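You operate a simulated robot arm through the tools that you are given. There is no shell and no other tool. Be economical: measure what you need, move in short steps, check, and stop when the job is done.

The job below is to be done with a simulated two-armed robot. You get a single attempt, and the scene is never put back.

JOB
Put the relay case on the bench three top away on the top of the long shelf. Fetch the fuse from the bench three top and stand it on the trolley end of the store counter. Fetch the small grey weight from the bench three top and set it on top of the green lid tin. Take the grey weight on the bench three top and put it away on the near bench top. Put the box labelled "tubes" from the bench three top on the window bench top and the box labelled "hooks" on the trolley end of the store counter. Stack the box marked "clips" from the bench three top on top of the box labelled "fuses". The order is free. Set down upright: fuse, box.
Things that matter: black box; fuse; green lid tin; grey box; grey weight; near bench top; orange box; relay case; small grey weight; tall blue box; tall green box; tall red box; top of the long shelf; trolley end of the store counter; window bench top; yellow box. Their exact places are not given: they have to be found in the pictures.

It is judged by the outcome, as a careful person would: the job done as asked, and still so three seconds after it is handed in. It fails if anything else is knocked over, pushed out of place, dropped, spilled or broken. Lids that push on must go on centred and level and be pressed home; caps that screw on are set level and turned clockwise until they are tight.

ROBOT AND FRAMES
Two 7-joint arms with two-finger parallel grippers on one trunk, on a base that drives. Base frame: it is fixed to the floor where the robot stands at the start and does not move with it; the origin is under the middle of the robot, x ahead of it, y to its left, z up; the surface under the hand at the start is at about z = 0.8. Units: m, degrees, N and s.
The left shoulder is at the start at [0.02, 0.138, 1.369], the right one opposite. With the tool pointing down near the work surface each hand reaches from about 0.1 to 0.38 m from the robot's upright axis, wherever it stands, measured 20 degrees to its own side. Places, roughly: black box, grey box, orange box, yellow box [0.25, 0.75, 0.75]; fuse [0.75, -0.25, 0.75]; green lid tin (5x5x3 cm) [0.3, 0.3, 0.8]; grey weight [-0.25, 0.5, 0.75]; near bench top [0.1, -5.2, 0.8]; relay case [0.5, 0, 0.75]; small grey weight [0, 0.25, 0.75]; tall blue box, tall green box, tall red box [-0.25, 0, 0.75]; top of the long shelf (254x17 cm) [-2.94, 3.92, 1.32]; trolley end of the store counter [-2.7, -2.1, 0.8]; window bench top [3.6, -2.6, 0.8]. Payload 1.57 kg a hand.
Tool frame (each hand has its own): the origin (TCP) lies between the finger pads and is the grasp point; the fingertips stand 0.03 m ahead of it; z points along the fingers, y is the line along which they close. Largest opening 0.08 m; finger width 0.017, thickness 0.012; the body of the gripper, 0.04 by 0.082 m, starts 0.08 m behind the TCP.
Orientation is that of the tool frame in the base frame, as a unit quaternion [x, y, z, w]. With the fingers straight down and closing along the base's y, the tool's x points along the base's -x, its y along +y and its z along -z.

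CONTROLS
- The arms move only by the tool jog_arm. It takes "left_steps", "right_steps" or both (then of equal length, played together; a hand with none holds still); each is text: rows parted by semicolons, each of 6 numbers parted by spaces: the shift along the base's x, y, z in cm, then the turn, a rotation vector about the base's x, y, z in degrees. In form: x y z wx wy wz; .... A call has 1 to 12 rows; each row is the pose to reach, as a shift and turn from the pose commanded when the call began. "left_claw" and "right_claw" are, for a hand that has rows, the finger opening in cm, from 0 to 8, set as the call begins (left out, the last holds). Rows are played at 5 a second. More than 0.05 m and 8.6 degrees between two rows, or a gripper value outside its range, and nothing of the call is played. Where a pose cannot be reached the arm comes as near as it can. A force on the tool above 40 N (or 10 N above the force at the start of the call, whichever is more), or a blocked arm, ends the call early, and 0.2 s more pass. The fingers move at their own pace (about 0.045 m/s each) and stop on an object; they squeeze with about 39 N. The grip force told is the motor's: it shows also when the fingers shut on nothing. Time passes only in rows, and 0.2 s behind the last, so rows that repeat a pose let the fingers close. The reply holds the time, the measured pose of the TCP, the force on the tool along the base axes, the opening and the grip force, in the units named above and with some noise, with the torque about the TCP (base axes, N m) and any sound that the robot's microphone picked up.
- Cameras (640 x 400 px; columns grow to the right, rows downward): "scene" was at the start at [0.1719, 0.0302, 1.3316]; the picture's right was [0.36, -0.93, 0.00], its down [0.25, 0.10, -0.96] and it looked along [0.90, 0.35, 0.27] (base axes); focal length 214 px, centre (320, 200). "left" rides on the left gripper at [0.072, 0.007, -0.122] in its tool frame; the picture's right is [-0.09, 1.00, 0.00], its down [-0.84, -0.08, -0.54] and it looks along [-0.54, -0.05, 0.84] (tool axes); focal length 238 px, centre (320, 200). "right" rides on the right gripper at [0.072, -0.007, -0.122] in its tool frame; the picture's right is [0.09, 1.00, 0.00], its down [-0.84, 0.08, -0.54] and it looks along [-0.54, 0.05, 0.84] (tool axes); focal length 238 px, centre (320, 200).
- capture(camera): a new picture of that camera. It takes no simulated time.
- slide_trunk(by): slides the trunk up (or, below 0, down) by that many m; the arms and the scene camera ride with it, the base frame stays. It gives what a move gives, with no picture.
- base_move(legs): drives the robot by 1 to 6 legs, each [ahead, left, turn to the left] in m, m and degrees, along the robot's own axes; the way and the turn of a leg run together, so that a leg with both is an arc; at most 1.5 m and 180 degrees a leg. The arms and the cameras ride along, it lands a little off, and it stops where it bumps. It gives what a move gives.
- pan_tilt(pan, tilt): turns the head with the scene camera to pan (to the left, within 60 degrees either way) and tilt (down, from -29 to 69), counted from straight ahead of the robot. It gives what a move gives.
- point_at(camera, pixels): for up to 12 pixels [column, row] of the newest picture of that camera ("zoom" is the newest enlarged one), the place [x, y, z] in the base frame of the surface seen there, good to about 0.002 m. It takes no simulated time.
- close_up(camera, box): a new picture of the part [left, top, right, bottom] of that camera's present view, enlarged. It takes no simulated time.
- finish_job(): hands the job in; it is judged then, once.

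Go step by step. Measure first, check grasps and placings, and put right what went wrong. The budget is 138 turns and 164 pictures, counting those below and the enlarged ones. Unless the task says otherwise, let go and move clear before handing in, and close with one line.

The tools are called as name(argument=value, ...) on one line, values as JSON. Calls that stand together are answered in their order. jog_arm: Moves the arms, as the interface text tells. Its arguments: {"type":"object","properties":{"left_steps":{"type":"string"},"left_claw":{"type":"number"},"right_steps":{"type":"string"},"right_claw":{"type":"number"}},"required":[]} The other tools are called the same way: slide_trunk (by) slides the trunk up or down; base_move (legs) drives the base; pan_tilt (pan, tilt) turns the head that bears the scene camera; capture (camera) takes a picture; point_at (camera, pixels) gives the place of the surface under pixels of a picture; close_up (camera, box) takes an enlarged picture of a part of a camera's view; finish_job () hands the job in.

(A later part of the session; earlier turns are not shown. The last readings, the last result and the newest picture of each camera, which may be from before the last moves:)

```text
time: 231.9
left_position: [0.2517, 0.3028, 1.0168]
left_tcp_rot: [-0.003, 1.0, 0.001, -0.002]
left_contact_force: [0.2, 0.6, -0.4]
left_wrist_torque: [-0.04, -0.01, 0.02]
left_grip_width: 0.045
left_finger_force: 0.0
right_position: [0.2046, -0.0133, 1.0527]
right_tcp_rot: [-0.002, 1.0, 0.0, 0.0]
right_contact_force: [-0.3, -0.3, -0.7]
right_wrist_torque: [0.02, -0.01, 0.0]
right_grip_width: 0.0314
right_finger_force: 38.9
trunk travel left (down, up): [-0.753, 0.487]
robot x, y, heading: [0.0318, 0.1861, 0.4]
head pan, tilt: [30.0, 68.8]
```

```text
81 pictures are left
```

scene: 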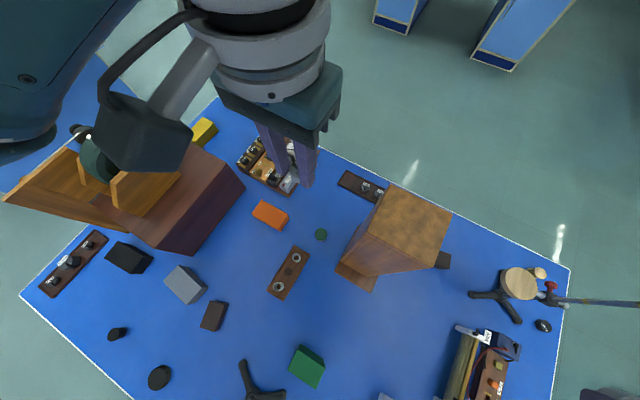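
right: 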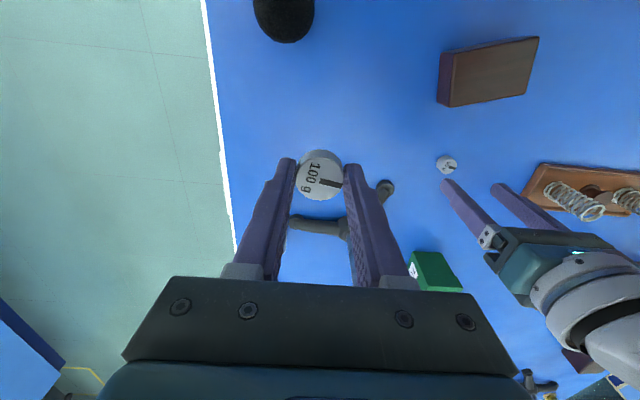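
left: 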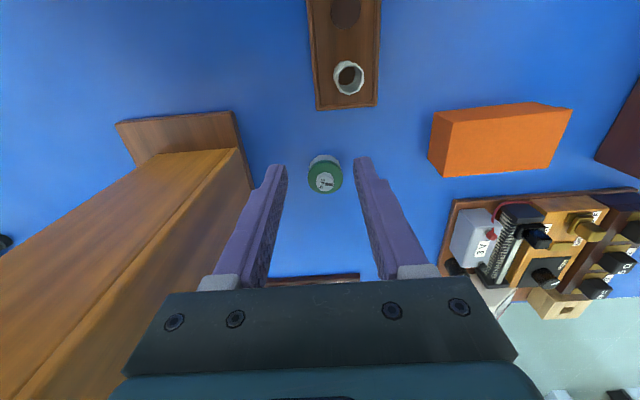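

The 50 g weight sits on the tin. Next the green TUBES box with the left hand, approached facing +y from (0.10,−0.18). I raise, drive, and look.

slide_trunk(by=0.4)

slide_trunk(by=0.08)

base_move(legs=[[-0.2, 0, 0], [0, -0.361, 0], [0.269, 0, 0], [0, 0, 89.6]])

capture(camera="left")

capture(camera="scene")

```text
time: 235.7
left_position: [0.2512, 0.3032, 1.4174]
left_tcp_rot: [-0.004, 1.0, 0.0, -0.002]
left_contact_force: [-0.9, -0.1, -0.4]
left_wrist_torque: [0.02, -0.01, 0.01]
left_grip_width: 0.045
left_finger_force: 0.0
right_position: [0.2042, -0.0128, 1.4515]
right_tcp_rot: [-0.003, 1.0, 0.0, 0.0]
right_contact_force: [-0.2, 0.5, -1.5]
right_wrist_torque: [-0.04, 0.04, -0.01]
right_grip_width: 0.0314
right_finger_force: 39.1
trunk travel left (down, up): [-1.153, 0.087]
robot x, y, heading: [0.0245, 0.1846, 0.5]
head pan, tilt: [30.0, 68.8]
```

```text
time: 236.9
left_position: [0.2518, 0.3025, 1.497]
left_tcp_rot: [-0.003, 1.0, -0.001, -0.002]
left_contact_force: [0.9, 0.0, 0.0]
left_wrist_torque: [0.0, 0.02, 0.01]
left_grip_width: 0.0449
left_finger_force: 0.0
right_position: [0.2039, -0.0147, 1.5312]
right_tcp_rot: [-0.002, 1.0, 0.0, 0.0]
right_contact_force: [-0.1, 0.4, 0.0]
right_wrist_torque: [0.03, 0.04, -0.02]
right_grip_width: 0.0317
right_finger_force: 38.9
trunk travel left (down, up): [-1.233, 0.007]
robot x, y, heading: [0.0262, 0.1811, 0.6]
head pan, tilt: [30.0, 68.8]
```

```text
time: 245.7
left_position: [-0.0171, 0.0457, 1.4959]
left_tcp_rot: [0.709, -0.705, 0.001, 0.002]
left_contact_force: [0.1, 0.6, -0.3]
left_wrist_torque: [0.01, 0.02, -0.03]
left_grip_width: 0.0453
left_finger_force: 0.1
right_position: [0.2998, -0.0024, 1.5316]
right_tcp_rot: [0.708, -0.706, -0.001, 0.0]
right_contact_force: [0.2, 0.1, -0.7]
right_wrist_torque: [-0.01, 0.03, 0.03]
right_grip_width: 0.0317
right_finger_force: 39.1
trunk travel left (down, up): [-1.233, 0.007]
robot x, y, heading: [0.1008, -0.1802, 90.3]
head pan, tilt: [30.0, 68.8]
```

```text
80 pictures are left
```

left: 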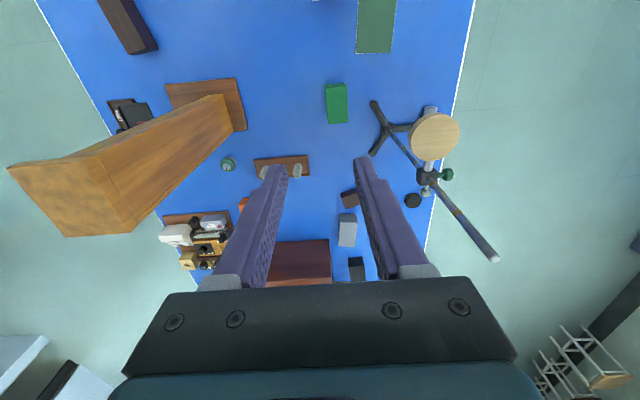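

```text
79 pictures are left
```

scene: 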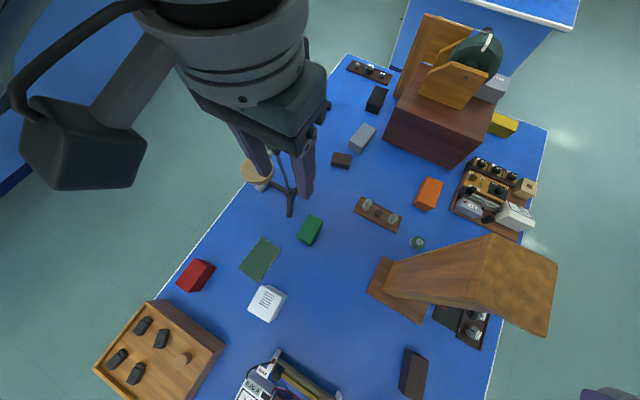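

I measure the green box in the left view and bring both hands into position while high.

close_up(camera="left", box=[304, 70, 368, 134])

jog_arm(left_steps="-2 3 0 0 0 0; -4 6 0 0 0 0; -4.6 7.6 0 0 0 0; -4.6 7.6 0 0 0 0", right_steps="-3 0 0 0 0 0; -6 0 0 0 0 0; -8 0 0 0 0 0; -8 0 0 0 0 0", left_claw=8)

slide_trunk(by=-0.4)

capture(camera="left")

```text
6.25 times, centred on (336, 102) of left
```

zoom: 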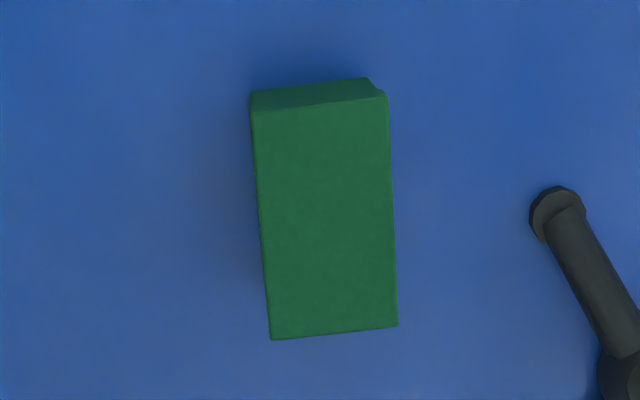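

```text
time: 246.7
left_position: [-0.0639, 0.1226, 1.4967]
left_tcp_rot: [0.708, -0.707, 0.001, 0.001]
left_contact_force: [-0.3, -0.4, 0.2]
left_wrist_torque: [-0.01, 0.03, -0.05]
left_grip_width: 0.08
left_finger_force: 0.2
right_position: [0.2186, -0.0021, 1.5324]
right_tcp_rot: [0.707, -0.707, 0.0, 0.0]
right_contact_force: [0.1, -0.5, -1.1]
right_wrist_torque: [-0.02, 0.02, 0.03]
right_grip_width: 0.0316
right_finger_force: 39.1
trunk travel left (down, up): [-1.233, 0.007]
robot x, y, heading: [0.1035, -0.1768, 90.0]
head pan, tilt: [30.0, 68.8]
```

```text
time: 250.6
left_position: [-0.063, 0.1209, 1.0978]
left_tcp_rot: [0.708, -0.706, 0.001, 0.001]
left_contact_force: [-1.0, 0.1, 0.4]
left_wrist_torque: [-0.01, 0.01, 0.01]
left_grip_width: 0.0801
left_finger_force: 0.1
right_position: [0.2179, -0.0017, 1.1322]
right_tcp_rot: [0.707, -0.707, 0.0, 0.0]
right_contact_force: [0.1, -0.5, -1.6]
right_wrist_torque: [-0.02, 0.04, 0.0]
right_grip_width: 0.0315
right_finger_force: 39.3
trunk travel left (down, up): [-0.833, 0.407]
robot x, y, heading: [0.1019, -0.1832, 90.2]
head pan, tilt: [30.0, 68.8]
```

```text
77 pictures are left
```

left: 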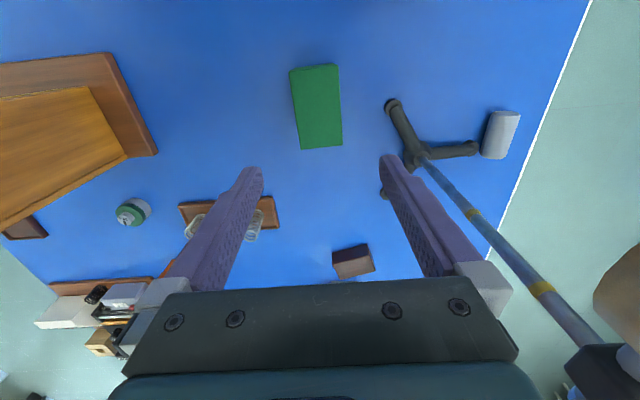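

Green top lies at (292–342, 66–148). I measure its corners.

point_at(camera="left", pixels=[[295, 74], [335, 69], [339, 142], [305, 145], [318, 107]])

```text
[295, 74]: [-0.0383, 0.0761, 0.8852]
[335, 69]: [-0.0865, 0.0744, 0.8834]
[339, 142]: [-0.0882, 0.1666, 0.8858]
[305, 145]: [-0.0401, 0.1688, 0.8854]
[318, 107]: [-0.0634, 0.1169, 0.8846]
```

Centre (−0.063,0.1215) matches the hand. I lower the trunk 8 cm, descend and close.

slide_trunk(by=-0.08)

jog_arm(left_steps="0 0 -4 0 0 1; 0 0 -8 0 0 1; 0 0 -12 0 0 1; 0 0 -16.6 0 0 1; 0 0 -16.6 0 0 1")

capture(camera="left")

```text
time: 251.7
left_position: [-0.0634, 0.1216, 1.0171]
left_tcp_rot: [0.708, -0.706, 0.001, 0.001]
left_contact_force: [-0.7, 0.0, -0.7]
left_wrist_torque: [0.0, 0.02, -0.01]
left_grip_width: 0.08
left_finger_force: 0.0
right_position: [0.2179, -0.0026, 1.053]
right_tcp_rot: [-0.707, 0.707, 0.0, -0.001]
right_contact_force: [0.0, 0.6, -0.7]
right_wrist_torque: [0.03, 0.01, 0.06]
right_grip_width: 0.0315
right_finger_force: 39.1
trunk travel left (down, up): [-0.753, 0.487]
robot x, y, heading: [0.0999, -0.1773, 90.0]
head pan, tilt: [30.0, 68.8]
```

```text
time: 252.9
left_position: [-0.0626, 0.123, 0.8511]
left_tcp_rot: [0.714, -0.7, 0.0, 0.001]
left_contact_force: [0.1, 0.6, 0.5]
left_wrist_torque: [-0.03, 0.01, -0.01]
left_grip_width: 0.0799
left_finger_force: 0.1
right_position: [0.2189, -0.0019, 1.0529]
right_tcp_rot: [0.707, -0.707, 0.0, 0.001]
right_contact_force: [0.2, 0.0, -0.1]
right_wrist_torque: [0.03, 0.05, -0.02]
right_grip_width: 0.0314
right_finger_force: 38.9
trunk travel left (down, up): [-0.753, 0.487]
robot x, y, heading: [0.1012, -0.1764, 90.0]
head pan, tilt: [30.0, 68.8]
```

```text
76 pictures are left
```

left: 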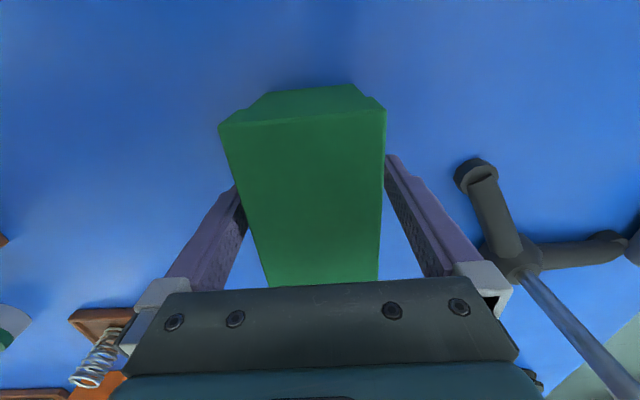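

jog_arm(left_steps="0 0 0 0 0 0; 0 0 0 0 0 0; 0 0 0 0 0 0; 0 0 3 0 0 0; 0 0 7 0 0 0; 0 -1 11 0 0 0; 0 -3 14 0 0 0; 0 -5 17 0 0 0; 0 -7 19 0 0 0; 0 -7 19 0 0 0", left_claw=4.5)

capture(camera="left")

slide_trunk(by=0.4)

slide_trunk(by=0.08)

```text
time: 255.1
left_position: [-0.0627, 0.0521, 1.042]
left_tcp_rot: [0.714, -0.7, 0.001, 0.002]
left_contact_force: [-0.1, -0.3, -0.8]
left_wrist_torque: [0.0, -0.05, 0.01]
left_grip_width: 0.0595
left_finger_force: 39.0
right_position: [0.2202, -0.0019, 1.0526]
right_tcp_rot: [0.707, -0.707, 0.0, 0.0]
right_contact_force: [-0.9, -0.1, -1.6]
right_wrist_torque: [-0.02, -0.03, 0.03]
right_grip_width: 0.0313
right_finger_force: 39.1
trunk travel left (down, up): [-0.753, 0.487]
robot x, y, heading: [0.1025, -0.1755, 90.1]
head pan, tilt: [30.0, 68.8]
```

```text
75 pictures are left
```

left: 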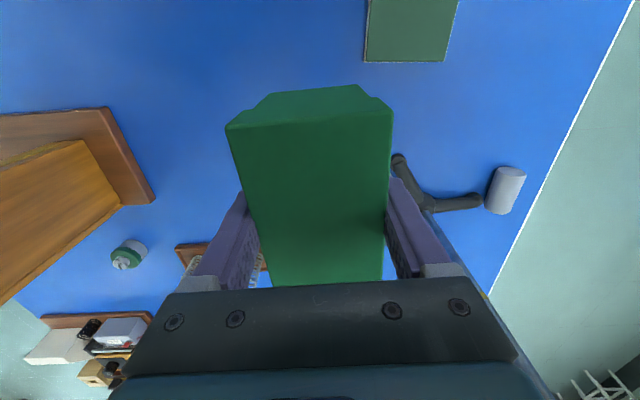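

```text
time: 259.0
left_position: [-0.0635, 0.0518, 1.4413]
left_tcp_rot: [0.714, -0.7, 0.001, 0.001]
left_contact_force: [-1.3, -1.0, -0.6]
left_wrist_torque: [0.01, -0.01, 0.01]
left_grip_width: 0.0595
left_finger_force: 39.5
right_position: [0.2181, -0.0016, 1.4513]
right_tcp_rot: [0.708, -0.707, 0.001, 0.0]
right_contact_force: [-0.2, 0.5, -1.3]
right_wrist_torque: [-0.04, 0.0, -0.01]
right_grip_width: 0.0315
right_finger_force: 39.2
trunk travel left (down, up): [-1.153, 0.087]
robot x, y, heading: [0.0983, -0.175, 90.0]
head pan, tilt: [30.0, 68.8]
```

```text
time: 260.1
left_position: [-0.0642, 0.0506, 1.5217]
left_tcp_rot: [0.714, -0.7, 0.002, 0.002]
left_contact_force: [-0.3, 0.6, -1.6]
left_wrist_torque: [0.03, 0.0, -0.01]
left_grip_width: 0.0595
left_finger_force: 38.5
right_position: [0.2183, -0.0013, 1.5324]
right_tcp_rot: [0.707, -0.707, 0.001, 0.0]
right_contact_force: [-0.2, -0.1, -0.5]
right_wrist_torque: [-0.01, 0.01, 0.01]
right_grip_width: 0.0312
right_finger_force: 39.2
trunk travel left (down, up): [-1.233, 0.007]
robot x, y, heading: [0.1048, -0.1779, 89.9]
head pan, tilt: [30.0, 68.8]
```

Both items are held. I drive out to the open floor at x≈1.4 and look toward the window bench.

base_move(legs=[[0, -1.3, 0], [0, 0, -110]])

pan_tilt(pan=0, tilt=25)

capture(camera="scene")

```text
time: 271.3
left_position: [1.6736, -0.096, 1.5209]
left_tcp_rot: [0.169, 0.986, 0.0, -0.002]
left_contact_force: [0.0, 0.6, -1.0]
left_wrist_torque: [-0.04, -0.01, 0.01]
left_grip_width: 0.0596
left_finger_force: 38.5
right_position: [1.5231, -0.3416, 1.5328]
right_tcp_rot: [0.179, 0.984, 0.0, 0.001]
right_contact_force: [0.2, 0.0, -0.6]
right_wrist_torque: [-0.02, 0.01, 0.0]
right_grip_width: 0.0315
right_finger_force: 39.2
trunk travel left (down, up): [-1.233, 0.007]
robot x, y, heading: [1.3973, -0.1745, -20.7]
head pan, tilt: [30.0, 68.8]
```

```text
time: 272.4
left_position: [1.673, -0.0962, 1.5208]
left_tcp_rot: [0.169, 0.986, 0.0, -0.002]
left_contact_force: [0.0, -1.1, -1.7]
left_wrist_torque: [-0.02, 0.01, 0.02]
left_grip_width: 0.0591
left_finger_force: 39.4
right_position: [1.5242, -0.341, 1.532]
right_tcp_rot: [0.179, 0.984, -0.001, 0.001]
right_contact_force: [0.2, 0.1, -1.7]
right_wrist_torque: [0.01, -0.02, -0.04]
right_grip_width: 0.0316
right_finger_force: 38.5
trunk travel left (down, up): [-1.233, 0.007]
robot x, y, heading: [1.3977, -0.1703, -20.3]
head pan, tilt: [0.0, 25.0]
```

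```text
74 pictures are left
```

scene: 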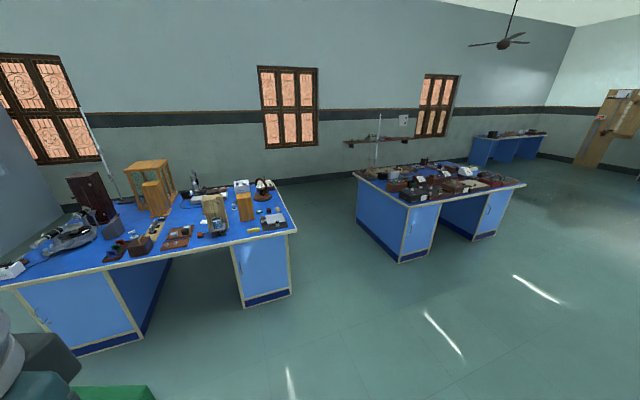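

point_at(camera="scene", pixels=[[400, 207], [355, 177], [524, 185], [430, 195], [470, 185], [500, 185], [390, 172], [440, 168], [420, 165], [290, 230]])

close_up(camera="scene", box=[340, 130, 540, 270])

```text
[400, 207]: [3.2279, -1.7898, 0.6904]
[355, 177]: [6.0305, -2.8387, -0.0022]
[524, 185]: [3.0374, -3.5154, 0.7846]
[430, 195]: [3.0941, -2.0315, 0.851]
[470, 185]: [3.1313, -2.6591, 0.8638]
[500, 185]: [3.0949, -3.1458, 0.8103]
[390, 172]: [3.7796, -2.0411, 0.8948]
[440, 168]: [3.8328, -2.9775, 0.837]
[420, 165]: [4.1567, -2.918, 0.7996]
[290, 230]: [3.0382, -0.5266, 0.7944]
```

```text
2.86 times, centred on (440, 200) of scene
```

zoom: 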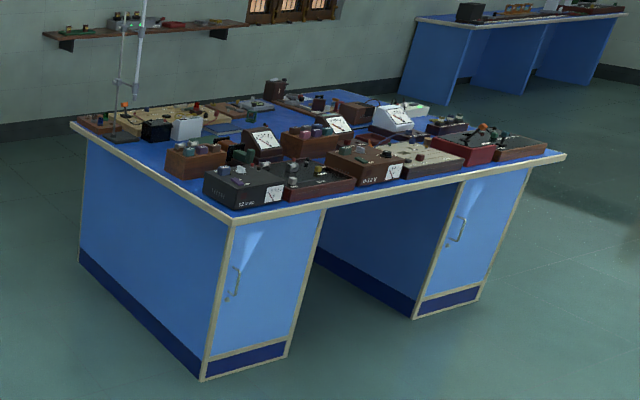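

The window bench (x 3.0–4.2, y −1.8…−3.5) is crowded. I drive up to its near side and look from above for a free spot.

base_move(legs=[[0, 0, 20.5], [0, -1.2, 0], [0, -1.2, 0], [1.0, 0, 0]])

pan_tilt(pan=0, tilt=45)

capture(camera="scene")

```text
time: 290.1
left_position: [2.6386, -2.4231, 1.5209]
left_tcp_rot: [-0.004, 1.0, 0.0, -0.002]
left_contact_force: [0.2, -0.7, -0.7]
left_wrist_torque: [-0.01, 0.02, -0.02]
left_grip_width: 0.0595
left_finger_force: 38.9
right_position: [2.5806, -2.7052, 1.5322]
right_tcp_rot: [0.005, 1.0, 0.0, 0.0]
right_contact_force: [-0.2, 0.0, -1.5]
right_wrist_torque: [0.02, 0.02, -0.02]
right_grip_width: 0.0314
right_finger_force: 38.7
trunk travel left (down, up): [-1.233, 0.007]
robot x, y, heading: [2.4047, -2.5856, -0.5]
head pan, tilt: [0.0, 25.0]
```

```text
time: 290.9
left_position: [2.6376, -2.4225, 1.5209]
left_tcp_rot: [-0.006, 1.0, 0.001, -0.002]
left_contact_force: [0.2, 0.7, -1.0]
left_wrist_torque: [0.03, -0.01, 0.0]
left_grip_width: 0.0597
left_finger_force: 39.4
right_position: [2.5818, -2.7041, 1.5316]
right_tcp_rot: [0.005, 1.0, -0.001, 0.0]
right_contact_force: [-0.1, -0.6, -1.7]
right_wrist_torque: [-0.02, 0.01, 0.03]
right_grip_width: 0.0317
right_finger_force: 38.9
trunk travel left (down, up): [-1.233, 0.007]
robot x, y, heading: [2.4061, -2.5866, -0.5]
head pan, tilt: [0.0, 45.0]
```

```text
72 pictures are left
```

scene: 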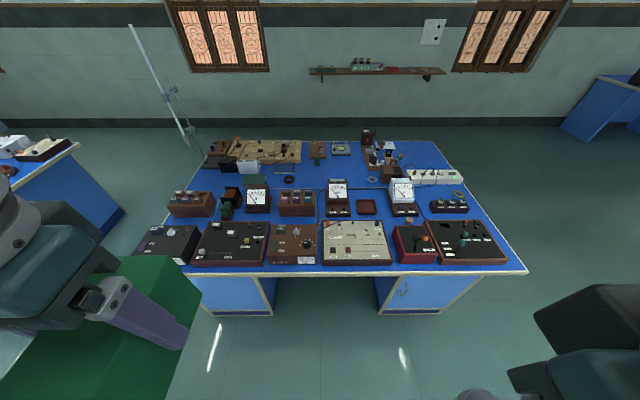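

close_up(camera="scene", box=[180, 130, 360, 235])

close_up(camera="scene", box=[350, 125, 530, 275])

point_at(camera="zoom", pixels=[[200, 90], [160, 75], [60, 150], [45, 290], [270, 285], [440, 290], [330, 190], [200, 240], [100, 120], [290, 130], [390, 165], [450, 330]])

```text
3.56 times, centred on (270, 182) of scene
```

zoom: 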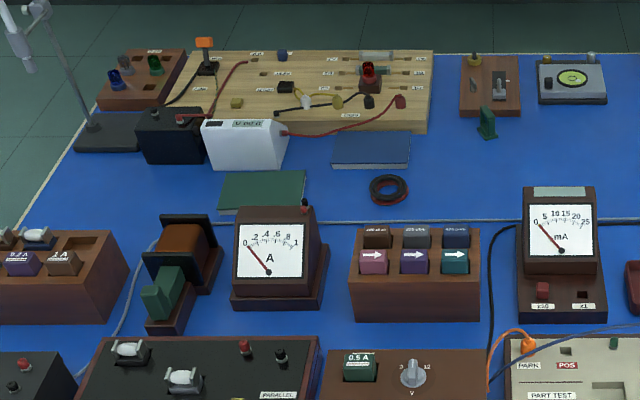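

```text
2.67 times, centred on (440, 200) of scene
```

zoom: 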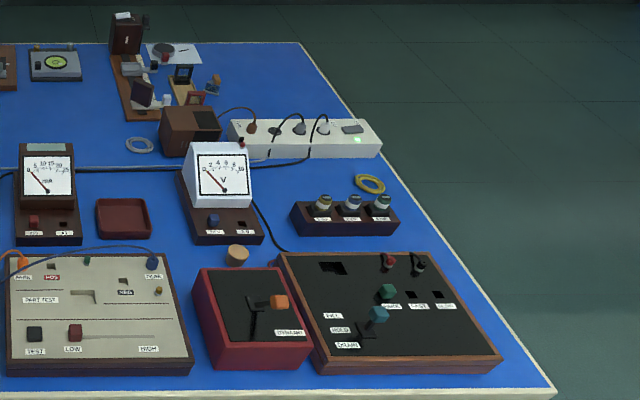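

```text
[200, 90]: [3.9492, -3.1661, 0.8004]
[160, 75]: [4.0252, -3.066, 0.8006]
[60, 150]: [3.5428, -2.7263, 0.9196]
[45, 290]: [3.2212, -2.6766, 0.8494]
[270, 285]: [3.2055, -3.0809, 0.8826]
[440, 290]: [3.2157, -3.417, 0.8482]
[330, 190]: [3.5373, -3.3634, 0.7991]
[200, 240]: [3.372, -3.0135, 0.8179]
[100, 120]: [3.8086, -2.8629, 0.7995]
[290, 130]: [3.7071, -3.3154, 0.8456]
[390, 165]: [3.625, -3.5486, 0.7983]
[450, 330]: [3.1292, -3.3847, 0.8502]
```

A free patch lies at the far right corner around (4.0,−3.2). I drive around the −y end to stand on the far side of the bench, facing −x.

base_move(legs=[[0, -1.5, 0.5], [1.1, 0, 0], [1.0, 0, 0], [0, 0, 180], [0, -0.98, 0]])

pan_tilt(pan=20, tilt=60)

capture(camera="scene")

capture(camera="left")

```text
time: 320.4
left_position: [4.3081, -3.275, 1.5216]
left_tcp_rot: [1.0, -0.015, 0.002, -0.001]
left_contact_force: [-1.1, 0.4, -0.5]
left_wrist_torque: [0.0, 0.0, 0.0]
left_grip_width: 0.0594
left_finger_force: 38.9
right_position: [4.3774, -2.997, 1.5325]
right_tcp_rot: [1.0, -0.025, 0.0, 0.0]
right_contact_force: [0.4, 0.4, -0.8]
right_wrist_torque: [-0.02, 0.01, 0.02]
right_grip_width: 0.0317
right_finger_force: 39.3
trunk travel left (down, up): [-1.233, 0.007]
robot x, y, heading: [4.5465, -3.1238, 177.3]
head pan, tilt: [0.0, 45.0]
```

```text
time: 321.2
left_position: [4.3087, -3.2758, 1.521]
left_tcp_rot: [1.0, -0.016, 0.001, 0.0]
left_contact_force: [-0.6, 0.3, -1.8]
left_wrist_torque: [-0.02, 0.02, 0.01]
left_grip_width: 0.0596
left_finger_force: 39.0
right_position: [4.378, -2.9967, 1.5317]
right_tcp_rot: [1.0, -0.026, 0.0, 0.0]
right_contact_force: [0.1, 0.3, -0.9]
right_wrist_torque: [0.0, -0.04, 0.02]
right_grip_width: 0.0315
right_finger_force: 39.1
trunk travel left (down, up): [-1.233, 0.007]
robot x, y, heading: [4.5441, -3.1197, 177.5]
head pan, tilt: [20.0, 60.0]
```

```text
69 pictures are left
```

scene: 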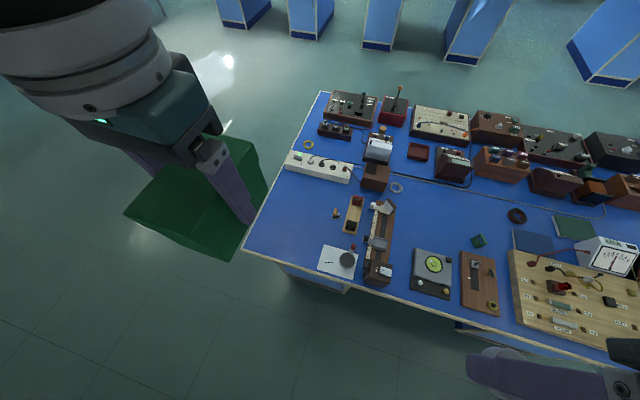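

```text
68 pictures are left
```

left: 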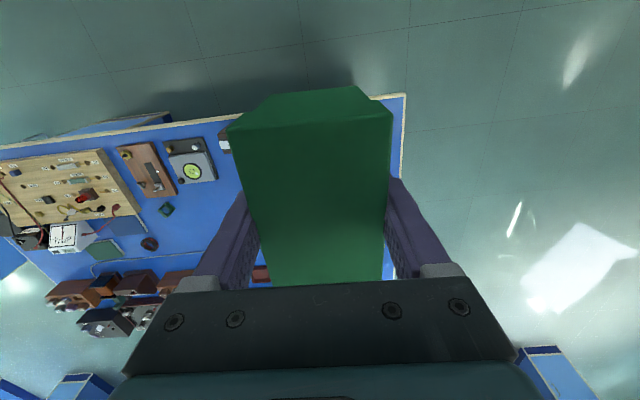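

The free area is around (300,215) in the scene view. I measure its borders.

point_at(camera="scene", pixels=[[248, 247], [300, 215], [322, 250], [345, 230], [333, 213], [310, 180], [280, 215], [320, 270], [350, 205], [290, 165], [270, 235], [325, 195]])

```text
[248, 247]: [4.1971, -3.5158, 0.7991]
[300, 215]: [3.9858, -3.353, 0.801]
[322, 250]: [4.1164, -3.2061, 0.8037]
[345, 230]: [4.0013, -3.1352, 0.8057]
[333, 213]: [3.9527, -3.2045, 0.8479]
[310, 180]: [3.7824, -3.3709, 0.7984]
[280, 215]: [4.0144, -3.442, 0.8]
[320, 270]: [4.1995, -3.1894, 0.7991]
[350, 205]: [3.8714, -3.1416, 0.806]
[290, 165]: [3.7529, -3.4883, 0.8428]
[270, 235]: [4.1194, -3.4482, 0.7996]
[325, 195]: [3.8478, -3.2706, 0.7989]
```

Free patch: x 3.80–4.17, y −3.47…−3.23. Target (4.04,−3.35). I move in and lower the trunk.

base_move(legs=[[0.225, 0.09, 2.6]])

slide_trunk(by=-0.4)

slide_trunk(by=-0.08)

capture(camera="left")

```text
time: 323.0
left_position: [4.0866, -3.3703, 1.522]
left_tcp_rot: [1.0, 0.006, 0.002, 0.0]
left_contact_force: [0.0, 0.9, -2.4]
left_wrist_torque: [-0.01, 0.0, -0.01]
left_grip_width: 0.0594
left_finger_force: 39.1
right_position: [4.1442, -3.089, 1.5318]
right_tcp_rot: [1.0, -0.003, 0.0, 0.001]
right_contact_force: [0.3, 0.0, -1.0]
right_wrist_torque: [-0.01, 0.03, -0.01]
right_grip_width: 0.0312
right_finger_force: 38.7
trunk travel left (down, up): [-1.233, 0.007]
robot x, y, heading: [4.3184, -3.2055, 180.0]
head pan, tilt: [20.0, 60.0]
```

```text
time: 326.9
left_position: [4.0874, -3.3698, 1.1212]
left_tcp_rot: [1.0, 0.005, 0.001, 0.0]
left_contact_force: [0.0, -0.4, -1.1]
left_wrist_torque: [-0.01, 0.0, 0.03]
left_grip_width: 0.0595
left_finger_force: 39.2
right_position: [4.1443, -3.0892, 1.1321]
right_tcp_rot: [1.0, -0.004, 0.0, -0.001]
right_contact_force: [-0.2, 0.2, -0.1]
right_wrist_torque: [0.01, -0.02, -0.02]
right_grip_width: 0.0312
right_finger_force: 39.4
trunk travel left (down, up): [-0.833, 0.407]
robot x, y, heading: [4.3203, -3.2009, 179.5]
head pan, tilt: [20.0, 60.0]
```

```text
time: 328.0
left_position: [4.0882, -3.3704, 1.0407]
left_tcp_rot: [1.0, 0.006, 0.001, 0.0]
left_contact_force: [0.0, -0.2, -0.8]
left_wrist_torque: [-0.01, 0.02, -0.01]
left_grip_width: 0.0595
left_finger_force: 39.6
right_position: [4.1434, -3.0865, 1.0514]
right_tcp_rot: [1.0, -0.003, 0.0, 0.0]
right_contact_force: [0.0, -1.2, -0.9]
right_wrist_torque: [0.03, 0.02, 0.04]
right_grip_width: 0.0317
right_finger_force: 38.8
trunk travel left (down, up): [-0.753, 0.487]
robot x, y, heading: [4.3175, -3.2089, 179.3]
head pan, tilt: [20.0, 60.0]
```

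```text
67 pictures are left
```

left: 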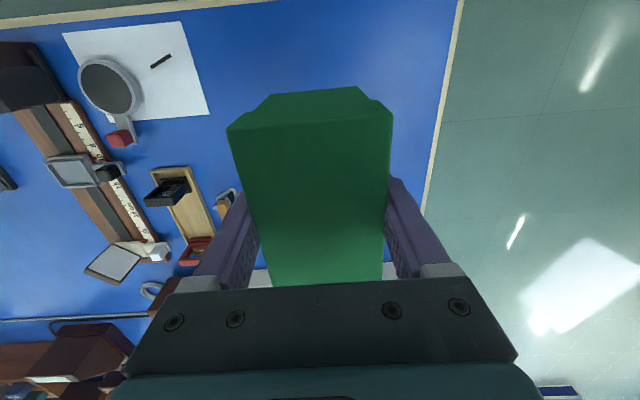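

jog_arm(left_steps="-2 0.8 -3 0 0 0; -3.8 1.5 -7 0 0 0; -3.8 1.5 -11 0 0 0; -3.8 1.5 -15 0 0 0; -3.8 1.5 -18 0 0 0; -3.8 1.5 -18.8 0 0 0; -3.8 1.5 -19.1 0 0 0; -3.8 1.5 -19.1 0 0 0")

capture(camera="left")

```text
time: 329.8
left_position: [4.0497, -3.3559, 0.8505]
left_tcp_rot: [1.0, 0.007, 0.001, -0.001]
left_contact_force: [5.8, -0.5, 18.3]
left_wrist_torque: [-0.05, 0.06, 0.03]
left_grip_width: 0.0596
left_finger_force: 39.1
right_position: [4.1433, -3.089, 1.0524]
right_tcp_rot: [1.0, -0.003, 0.0, 0.001]
right_contact_force: [-0.3, 0.1, -1.2]
right_wrist_torque: [0.04, 0.01, 0.01]
right_grip_width: 0.0315
right_finger_force: 39.0
trunk travel left (down, up): [-0.753, 0.487]
robot x, y, heading: [4.3207, -3.2077, 179.7]
head pan, tilt: [20.0, 60.0]
```

```text
66 pictures are left
```

left: 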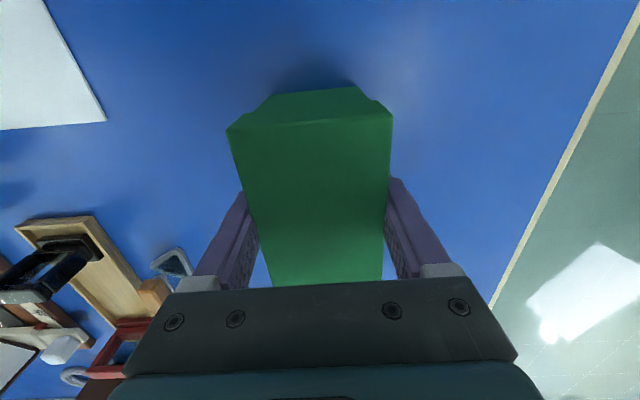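

In contact (18 N). I open and lift, then raise the trunk.

jog_arm(left_steps="0 0 0.1 0 0 0; 0 0 0.1 0 0 0; 0 0 0.1 0 0 0; 0 0 4 0 0 0; 0 0 8 0 0 0; 1 0 12 0 0 0; 3 0 16 0 0 0; 5 0 19 0 0 0; 5 0 19 0 0 0", left_claw=7.6)

capture(camera="left")

slide_trunk(by=0.4)

```text
time: 331.8
left_position: [4.0993, -3.3536, 1.0407]
left_tcp_rot: [1.0, 0.006, 0.002, 0.0]
left_contact_force: [-0.5, -1.1, 0.0]
left_wrist_torque: [0.02, -0.01, 0.05]
left_grip_width: 0.076
left_finger_force: 0.1
right_position: [4.1436, -3.0879, 1.0517]
right_tcp_rot: [1.0, -0.004, 0.001, 0.0]
right_contact_force: [-1.0, 0.7, -0.7]
right_wrist_torque: [0.01, -0.03, 0.0]
right_grip_width: 0.0316
right_finger_force: 38.4
trunk travel left (down, up): [-0.753, 0.487]
robot x, y, heading: [4.3181, -3.2052, 179.9]
head pan, tilt: [20.0, 60.0]
```

```text
65 pictures are left
```

left: 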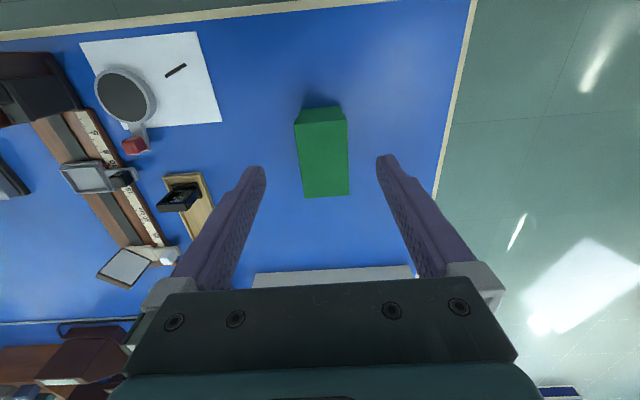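

```text
time: 335.6
left_position: [4.0995, -3.3536, 1.4392]
left_tcp_rot: [1.0, 0.006, 0.002, 0.0]
left_contact_force: [-0.9, 0.4, 0.5]
left_wrist_torque: [0.0, 0.03, -0.02]
left_grip_width: 0.076
left_finger_force: 0.1
right_position: [4.1427, -3.0886, 1.4525]
right_tcp_rot: [1.0, -0.003, 0.0, 0.0]
right_contact_force: [-0.4, 0.7, -0.5]
right_wrist_torque: [0.01, 0.01, 0.02]
right_grip_width: 0.0315
right_finger_force: 39.1
trunk travel left (down, up): [-1.153, 0.087]
robot x, y, heading: [4.3191, -3.207, 179.7]
head pan, tilt: [20.0, 60.0]
```

The TUBES box stands on the window bench. Now to the near bench with the 100 g weight; I drive along y≈−4.1 and look.

base_move(legs=[[-0.2, 0, 0], [0, 0.9, 0], [1.3, 0, 0], [1.3, 0, 0]])

pan_tilt(pan=30, tilt=30)

capture(camera="scene")

```text
time: 353.9
left_position: [1.6907, -4.2544, 1.4401]
left_tcp_rot: [1.0, 0.009, 0.002, -0.001]
left_contact_force: [0.0, 0.4, -0.2]
left_wrist_torque: [-0.02, 0.0, 0.03]
left_grip_width: 0.0758
left_finger_force: 0.0
right_position: [1.7354, -3.9868, 1.452]
right_tcp_rot: [1.0, 0.0, 0.0, 0.001]
right_contact_force: [-0.4, -0.8, -0.9]
right_wrist_torque: [-0.02, 0.01, -0.01]
right_grip_width: 0.0316
right_finger_force: 38.8
trunk travel left (down, up): [-1.153, 0.087]
robot x, y, heading: [1.9082, -4.1022, -179.9]
head pan, tilt: [20.0, 60.0]
```

```text
time: 354.8
left_position: [1.6915, -4.2531, 1.4411]
left_tcp_rot: [1.0, 0.009, 0.001, 0.001]
left_contact_force: [-0.5, 0.5, -0.3]
left_wrist_torque: [0.02, -0.02, 0.0]
left_grip_width: 0.0761
left_finger_force: 0.1
right_position: [1.7338, -3.9873, 1.451]
right_tcp_rot: [1.0, 0.0, 0.0, 0.0]
right_contact_force: [-0.1, 0.0, -0.4]
right_wrist_torque: [0.02, 0.0, 0.02]
right_grip_width: 0.0312
right_finger_force: 39.5
trunk travel left (down, up): [-1.153, 0.087]
robot x, y, heading: [1.907, -4.1016, -180.0]
head pan, tilt: [30.0, 30.0]
```

```text
64 pictures are left
```

scene: 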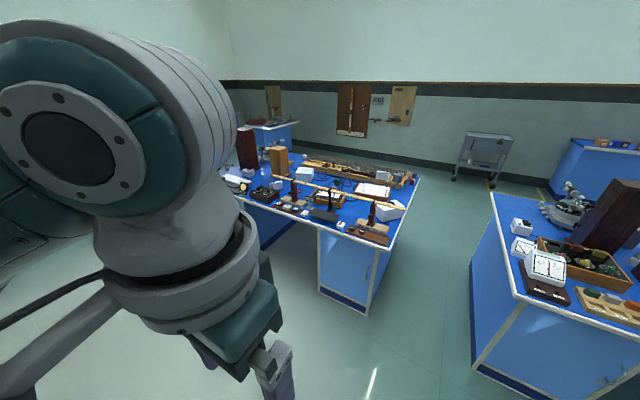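

point_at(camera="scene", pixels=[[392, 246], [330, 225], [418, 178], [350, 212], [395, 180], [375, 205], [300, 195], [330, 198], [290, 155], [370, 240]])

close_up(camera="scene", box=[220, 130, 440, 270])

```text
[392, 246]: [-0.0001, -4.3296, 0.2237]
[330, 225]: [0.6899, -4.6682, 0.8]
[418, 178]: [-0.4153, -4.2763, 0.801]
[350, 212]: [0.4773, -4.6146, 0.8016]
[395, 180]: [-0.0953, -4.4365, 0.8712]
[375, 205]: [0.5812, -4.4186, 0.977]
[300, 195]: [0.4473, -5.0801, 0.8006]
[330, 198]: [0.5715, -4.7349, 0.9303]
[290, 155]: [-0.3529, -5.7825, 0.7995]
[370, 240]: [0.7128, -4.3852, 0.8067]
```

```text
2.86 times, centred on (330, 200) of scene
```

zoom: 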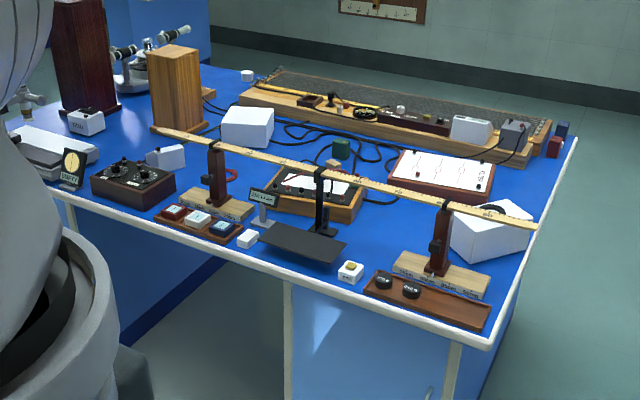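

The near bench (x −0.5…0.72) has a beam on posts; I go closer for a top view.

base_move(legs=[[0.75, 0.95, 0]])

pan_tilt(pan=0, tilt=55)

capture(camera="scene")

capture(camera="left")

```text
time: 361.0
left_position: [0.9376, -5.2192, 1.4411]
left_tcp_rot: [1.0, 0.012, 0.002, 0.0]
left_contact_force: [0.2, 0.1, 0.2]
left_wrist_torque: [0.03, 0.0, 0.01]
left_grip_width: 0.0759
left_finger_force: 0.1
right_position: [0.9799, -4.9518, 1.4524]
right_tcp_rot: [1.0, 0.003, 0.001, 0.0]
right_contact_force: [0.1, 0.2, -1.6]
right_wrist_torque: [0.02, 0.01, -0.03]
right_grip_width: 0.0315
right_finger_force: 39.3
trunk travel left (down, up): [-1.153, 0.087]
robot x, y, heading: [1.1566, -5.069, -179.5]
head pan, tilt: [30.0, 30.0]
```

```text
time: 361.9
left_position: [0.9381, -5.2197, 1.4401]
left_tcp_rot: [1.0, 0.012, 0.002, 0.001]
left_contact_force: [-0.7, 0.2, 0.2]
left_wrist_torque: [0.01, -0.01, -0.04]
left_grip_width: 0.0759
left_finger_force: 0.0
right_position: [0.9801, -4.9526, 1.451]
right_tcp_rot: [1.0, 0.003, 0.0, 0.0]
right_contact_force: [0.5, -0.5, -0.7]
right_wrist_torque: [-0.01, 0.02, 0.01]
right_grip_width: 0.0315
right_finger_force: 39.3
trunk travel left (down, up): [-1.153, 0.087]
robot x, y, heading: [1.153, -5.0672, -180.0]
head pan, tilt: [0.0, 55.0]
```

```text
62 pictures are left
```

scene: 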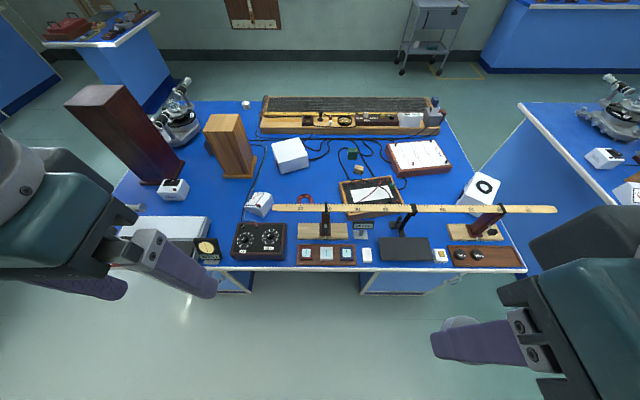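

```text
61 pictures are left
```

left: 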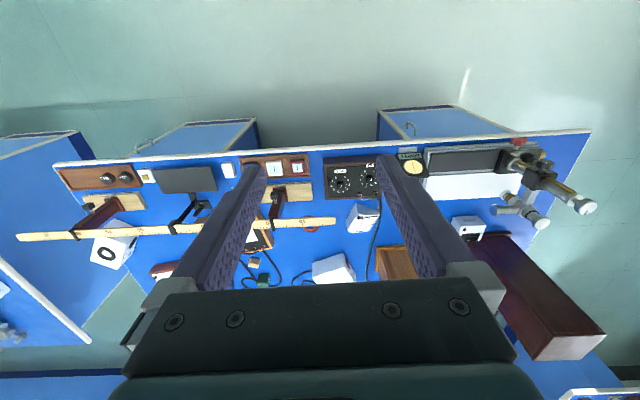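

close_up(camera="scene", box=[210, 170, 400, 280])

close_up(camera="scene", box=[350, 130, 540, 280])

point_at(camera="scene", pixels=[[292, 250], [290, 215], [282, 200], [300, 240], [450, 165], [445, 195], [420, 190], [225, 222], [222, 262], [465, 150], [294, 265], [262, 180]])

```text
3.37 times, centred on (305, 225) of scene
```

zoom: 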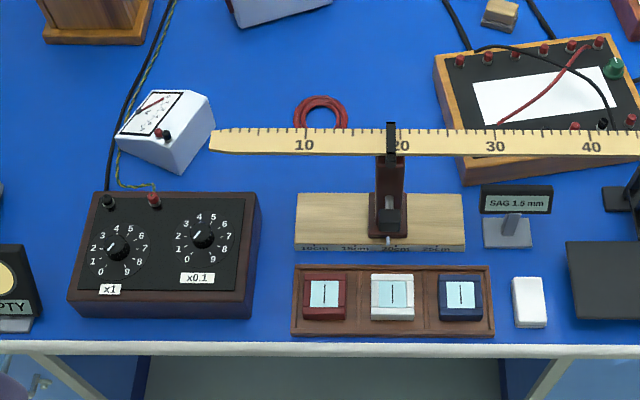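

```text
2.67 times, centred on (445, 205) of scene
```

zoom: 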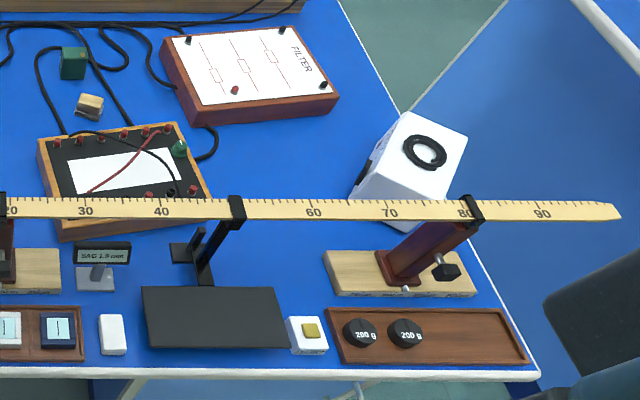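

```text
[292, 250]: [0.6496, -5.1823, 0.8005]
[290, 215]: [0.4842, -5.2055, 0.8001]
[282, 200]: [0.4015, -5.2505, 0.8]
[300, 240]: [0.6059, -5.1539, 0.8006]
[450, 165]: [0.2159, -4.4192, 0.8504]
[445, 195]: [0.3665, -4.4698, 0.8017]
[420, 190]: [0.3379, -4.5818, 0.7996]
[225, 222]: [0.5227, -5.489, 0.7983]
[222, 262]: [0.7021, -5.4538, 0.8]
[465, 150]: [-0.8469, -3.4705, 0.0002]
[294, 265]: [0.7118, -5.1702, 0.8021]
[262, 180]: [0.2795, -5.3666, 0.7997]
```

A clear spot is at about (0.39,−5.24), behind the beam's end and right of the white meter. I drive in so the right hand reaches it.

base_move(legs=[[0.47, 0.28, 0]])

pan_tilt(pan=0, tilt=69)

capture(camera="scene")

capture(camera="right")

```text
time: 365.1
left_position: [0.4676, -5.5052, 1.4397]
left_tcp_rot: [1.0, 0.013, 0.001, 0.0]
left_contact_force: [-0.5, 0.0, -0.2]
left_wrist_torque: [0.0, 0.0, 0.02]
left_grip_width: 0.0759
left_finger_force: 0.2
right_position: [0.5093, -5.2395, 1.4516]
right_tcp_rot: [1.0, 0.002, 0.0, 0.0]
right_contact_force: [-0.5, -0.2, -1.2]
right_wrist_torque: [-0.02, -0.01, -0.01]
right_grip_width: 0.0313
right_finger_force: 39.0
trunk travel left (down, up): [-1.153, 0.087]
robot x, y, heading: [0.6853, -5.3536, -179.7]
head pan, tilt: [0.0, 55.0]
```

```text
time: 365.9
left_position: [0.4674, -5.5063, 1.4396]
left_tcp_rot: [1.0, 0.013, 0.001, 0.0]
left_contact_force: [0.1, 0.2, 0.1]
left_wrist_torque: [-0.04, 0.0, -0.01]
left_grip_width: 0.076
left_finger_force: 0.0
right_position: [0.5098, -5.2394, 1.4525]
right_tcp_rot: [1.0, 0.002, 0.0, 0.001]
right_contact_force: [-0.3, 0.2, -1.1]
right_wrist_torque: [-0.02, -0.02, 0.01]
right_grip_width: 0.0316
right_finger_force: 38.7
trunk travel left (down, up): [-1.153, 0.087]
robot x, y, heading: [0.6858, -5.3529, -179.7]
head pan, tilt: [0.0, 68.8]
```

```text
58 pictures are left
```

scene: 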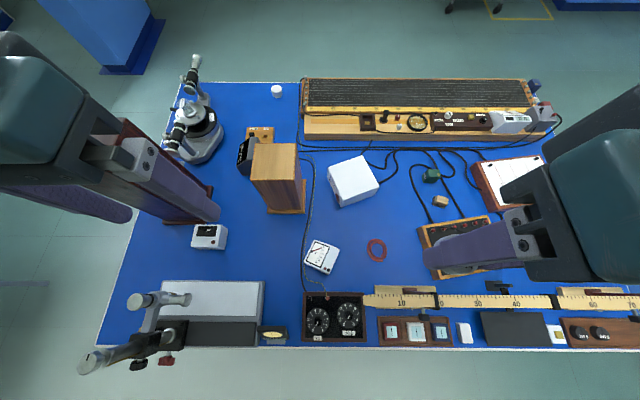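

```text
57 pictures are left
```

right: 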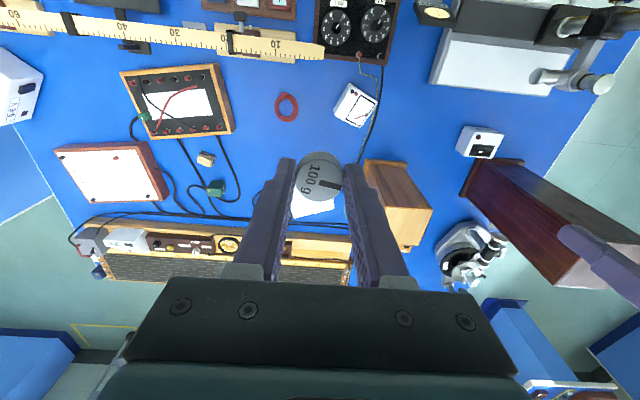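

point_at(camera="scene", pixels=[[358, 228], [345, 205], [375, 200], [377, 240], [336, 250], [398, 240], [270, 250], [385, 285], [375, 292], [265, 175], [170, 150], [352, 268]])

```text
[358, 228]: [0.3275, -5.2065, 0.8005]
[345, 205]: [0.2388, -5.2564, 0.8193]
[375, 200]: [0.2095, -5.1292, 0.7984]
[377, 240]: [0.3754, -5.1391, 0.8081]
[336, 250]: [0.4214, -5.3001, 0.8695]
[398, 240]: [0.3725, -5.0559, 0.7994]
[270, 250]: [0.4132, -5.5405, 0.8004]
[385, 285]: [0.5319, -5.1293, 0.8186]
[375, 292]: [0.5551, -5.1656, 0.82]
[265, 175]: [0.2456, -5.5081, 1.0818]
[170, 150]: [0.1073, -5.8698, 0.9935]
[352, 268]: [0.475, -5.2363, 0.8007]
```

The gap between the red ring (y>−5.16) and the meter (y<−5.29) is clear; target (0.425,−5.225). I lower the trunk and bring the weight down.

slide_trunk(by=-0.4)

jog_arm(right_steps="-4 0.7 0 0 0 0; -8.4 1.4 0 0 0 0; -8.4 1.4 -4 0 0 0; -8.4 1.4 -8 0 0 0; -8.4 1.4 -12 0 0 0; -8.4 1.4 -12 0 0 0")

capture(camera="right")

```text
time: 369.7
left_position: [0.4682, -5.5072, 1.0414]
left_tcp_rot: [1.0, 0.014, 0.002, 0.0]
left_contact_force: [-0.1, -0.1, 0.5]
left_wrist_torque: [0.0, -0.01, -0.01]
left_grip_width: 0.0762
left_finger_force: 0.1
right_position: [0.5091, -5.2394, 1.0524]
right_tcp_rot: [1.0, 0.002, -0.001, -0.001]
right_contact_force: [-0.7, 0.1, -1.7]
right_wrist_torque: [0.02, -0.01, -0.03]
right_grip_width: 0.0314
right_finger_force: 39.0
trunk travel left (down, up): [-0.753, 0.487]
robot x, y, heading: [0.6843, -5.3555, -180.0]
head pan, tilt: [0.0, 68.8]
```

```text
time: 371.1
left_position: [0.4673, -5.5055, 1.0398]
left_tcp_rot: [1.0, 0.013, 0.002, 0.001]
left_contact_force: [0.1, 0.0, -0.2]
left_wrist_torque: [0.04, 0.02, -0.02]
left_grip_width: 0.0762
left_finger_force: 0.1
right_position: [0.4254, -5.2248, 0.9327]
right_tcp_rot: [1.0, 0.004, 0.0, 0.0]
right_contact_force: [0.9, 0.3, -1.1]
right_wrist_torque: [-0.02, 0.03, 0.02]
right_grip_width: 0.0315
right_finger_force: 38.6
trunk travel left (down, up): [-0.753, 0.487]
robot x, y, heading: [0.6867, -5.3552, -179.5]
head pan, tilt: [0.0, 68.8]
```

```text
56 pictures are left
```

right: 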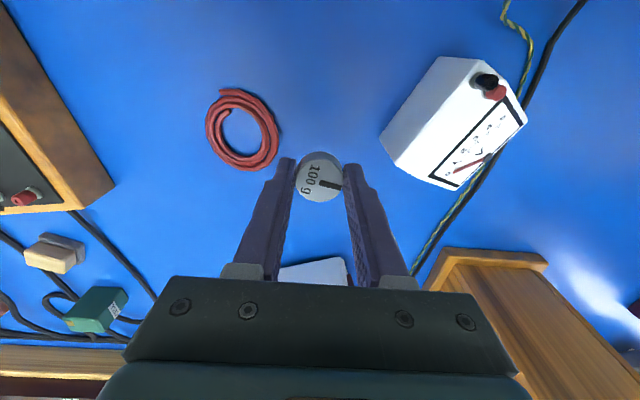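

point_at(camera="right", pixels=[[322, 120], [280, 140], [242, 95], [385, 135], [440, 60], [322, 178]])

```text
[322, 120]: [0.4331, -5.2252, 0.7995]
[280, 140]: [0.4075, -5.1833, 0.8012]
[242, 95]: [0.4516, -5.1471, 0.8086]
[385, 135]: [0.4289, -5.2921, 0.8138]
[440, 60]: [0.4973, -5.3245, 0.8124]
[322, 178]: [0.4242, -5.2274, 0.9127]
```

I shift 8 mm away from the ring and lower to the surface.

jog_arm(right_steps="0 -0.8 -3 0 0 0; 0 -0.8 -7 0 0 0; 0 -0.8 -9 0 0 0; 0 -0.8 -9.6 0 0 0; 0 -0.8 -9.9 0 0 0; 0 -0.8 -10 0 0 0; 0 -0.8 -10 0 0 0")

```text
time: 372.7
left_position: [0.4676, -5.5054, 1.0402]
left_tcp_rot: [1.0, 0.013, 0.001, 0.0]
left_contact_force: [0.1, -0.7, -0.7]
left_wrist_torque: [0.01, 0.01, 0.01]
left_grip_width: 0.0761
left_finger_force: 0.0
right_position: [0.4256, -5.233, 0.8323]
right_tcp_rot: [1.0, 0.004, -0.001, 0.001]
right_contact_force: [7.8, -0.3, 28.3]
right_wrist_torque: [-0.01, -0.05, 0.04]
right_grip_width: 0.0317
right_finger_force: 39.7
trunk travel left (down, up): [-0.753, 0.487]
robot x, y, heading: [0.6822, -5.3555, -179.6]
head pan, tilt: [0.0, 68.8]
```

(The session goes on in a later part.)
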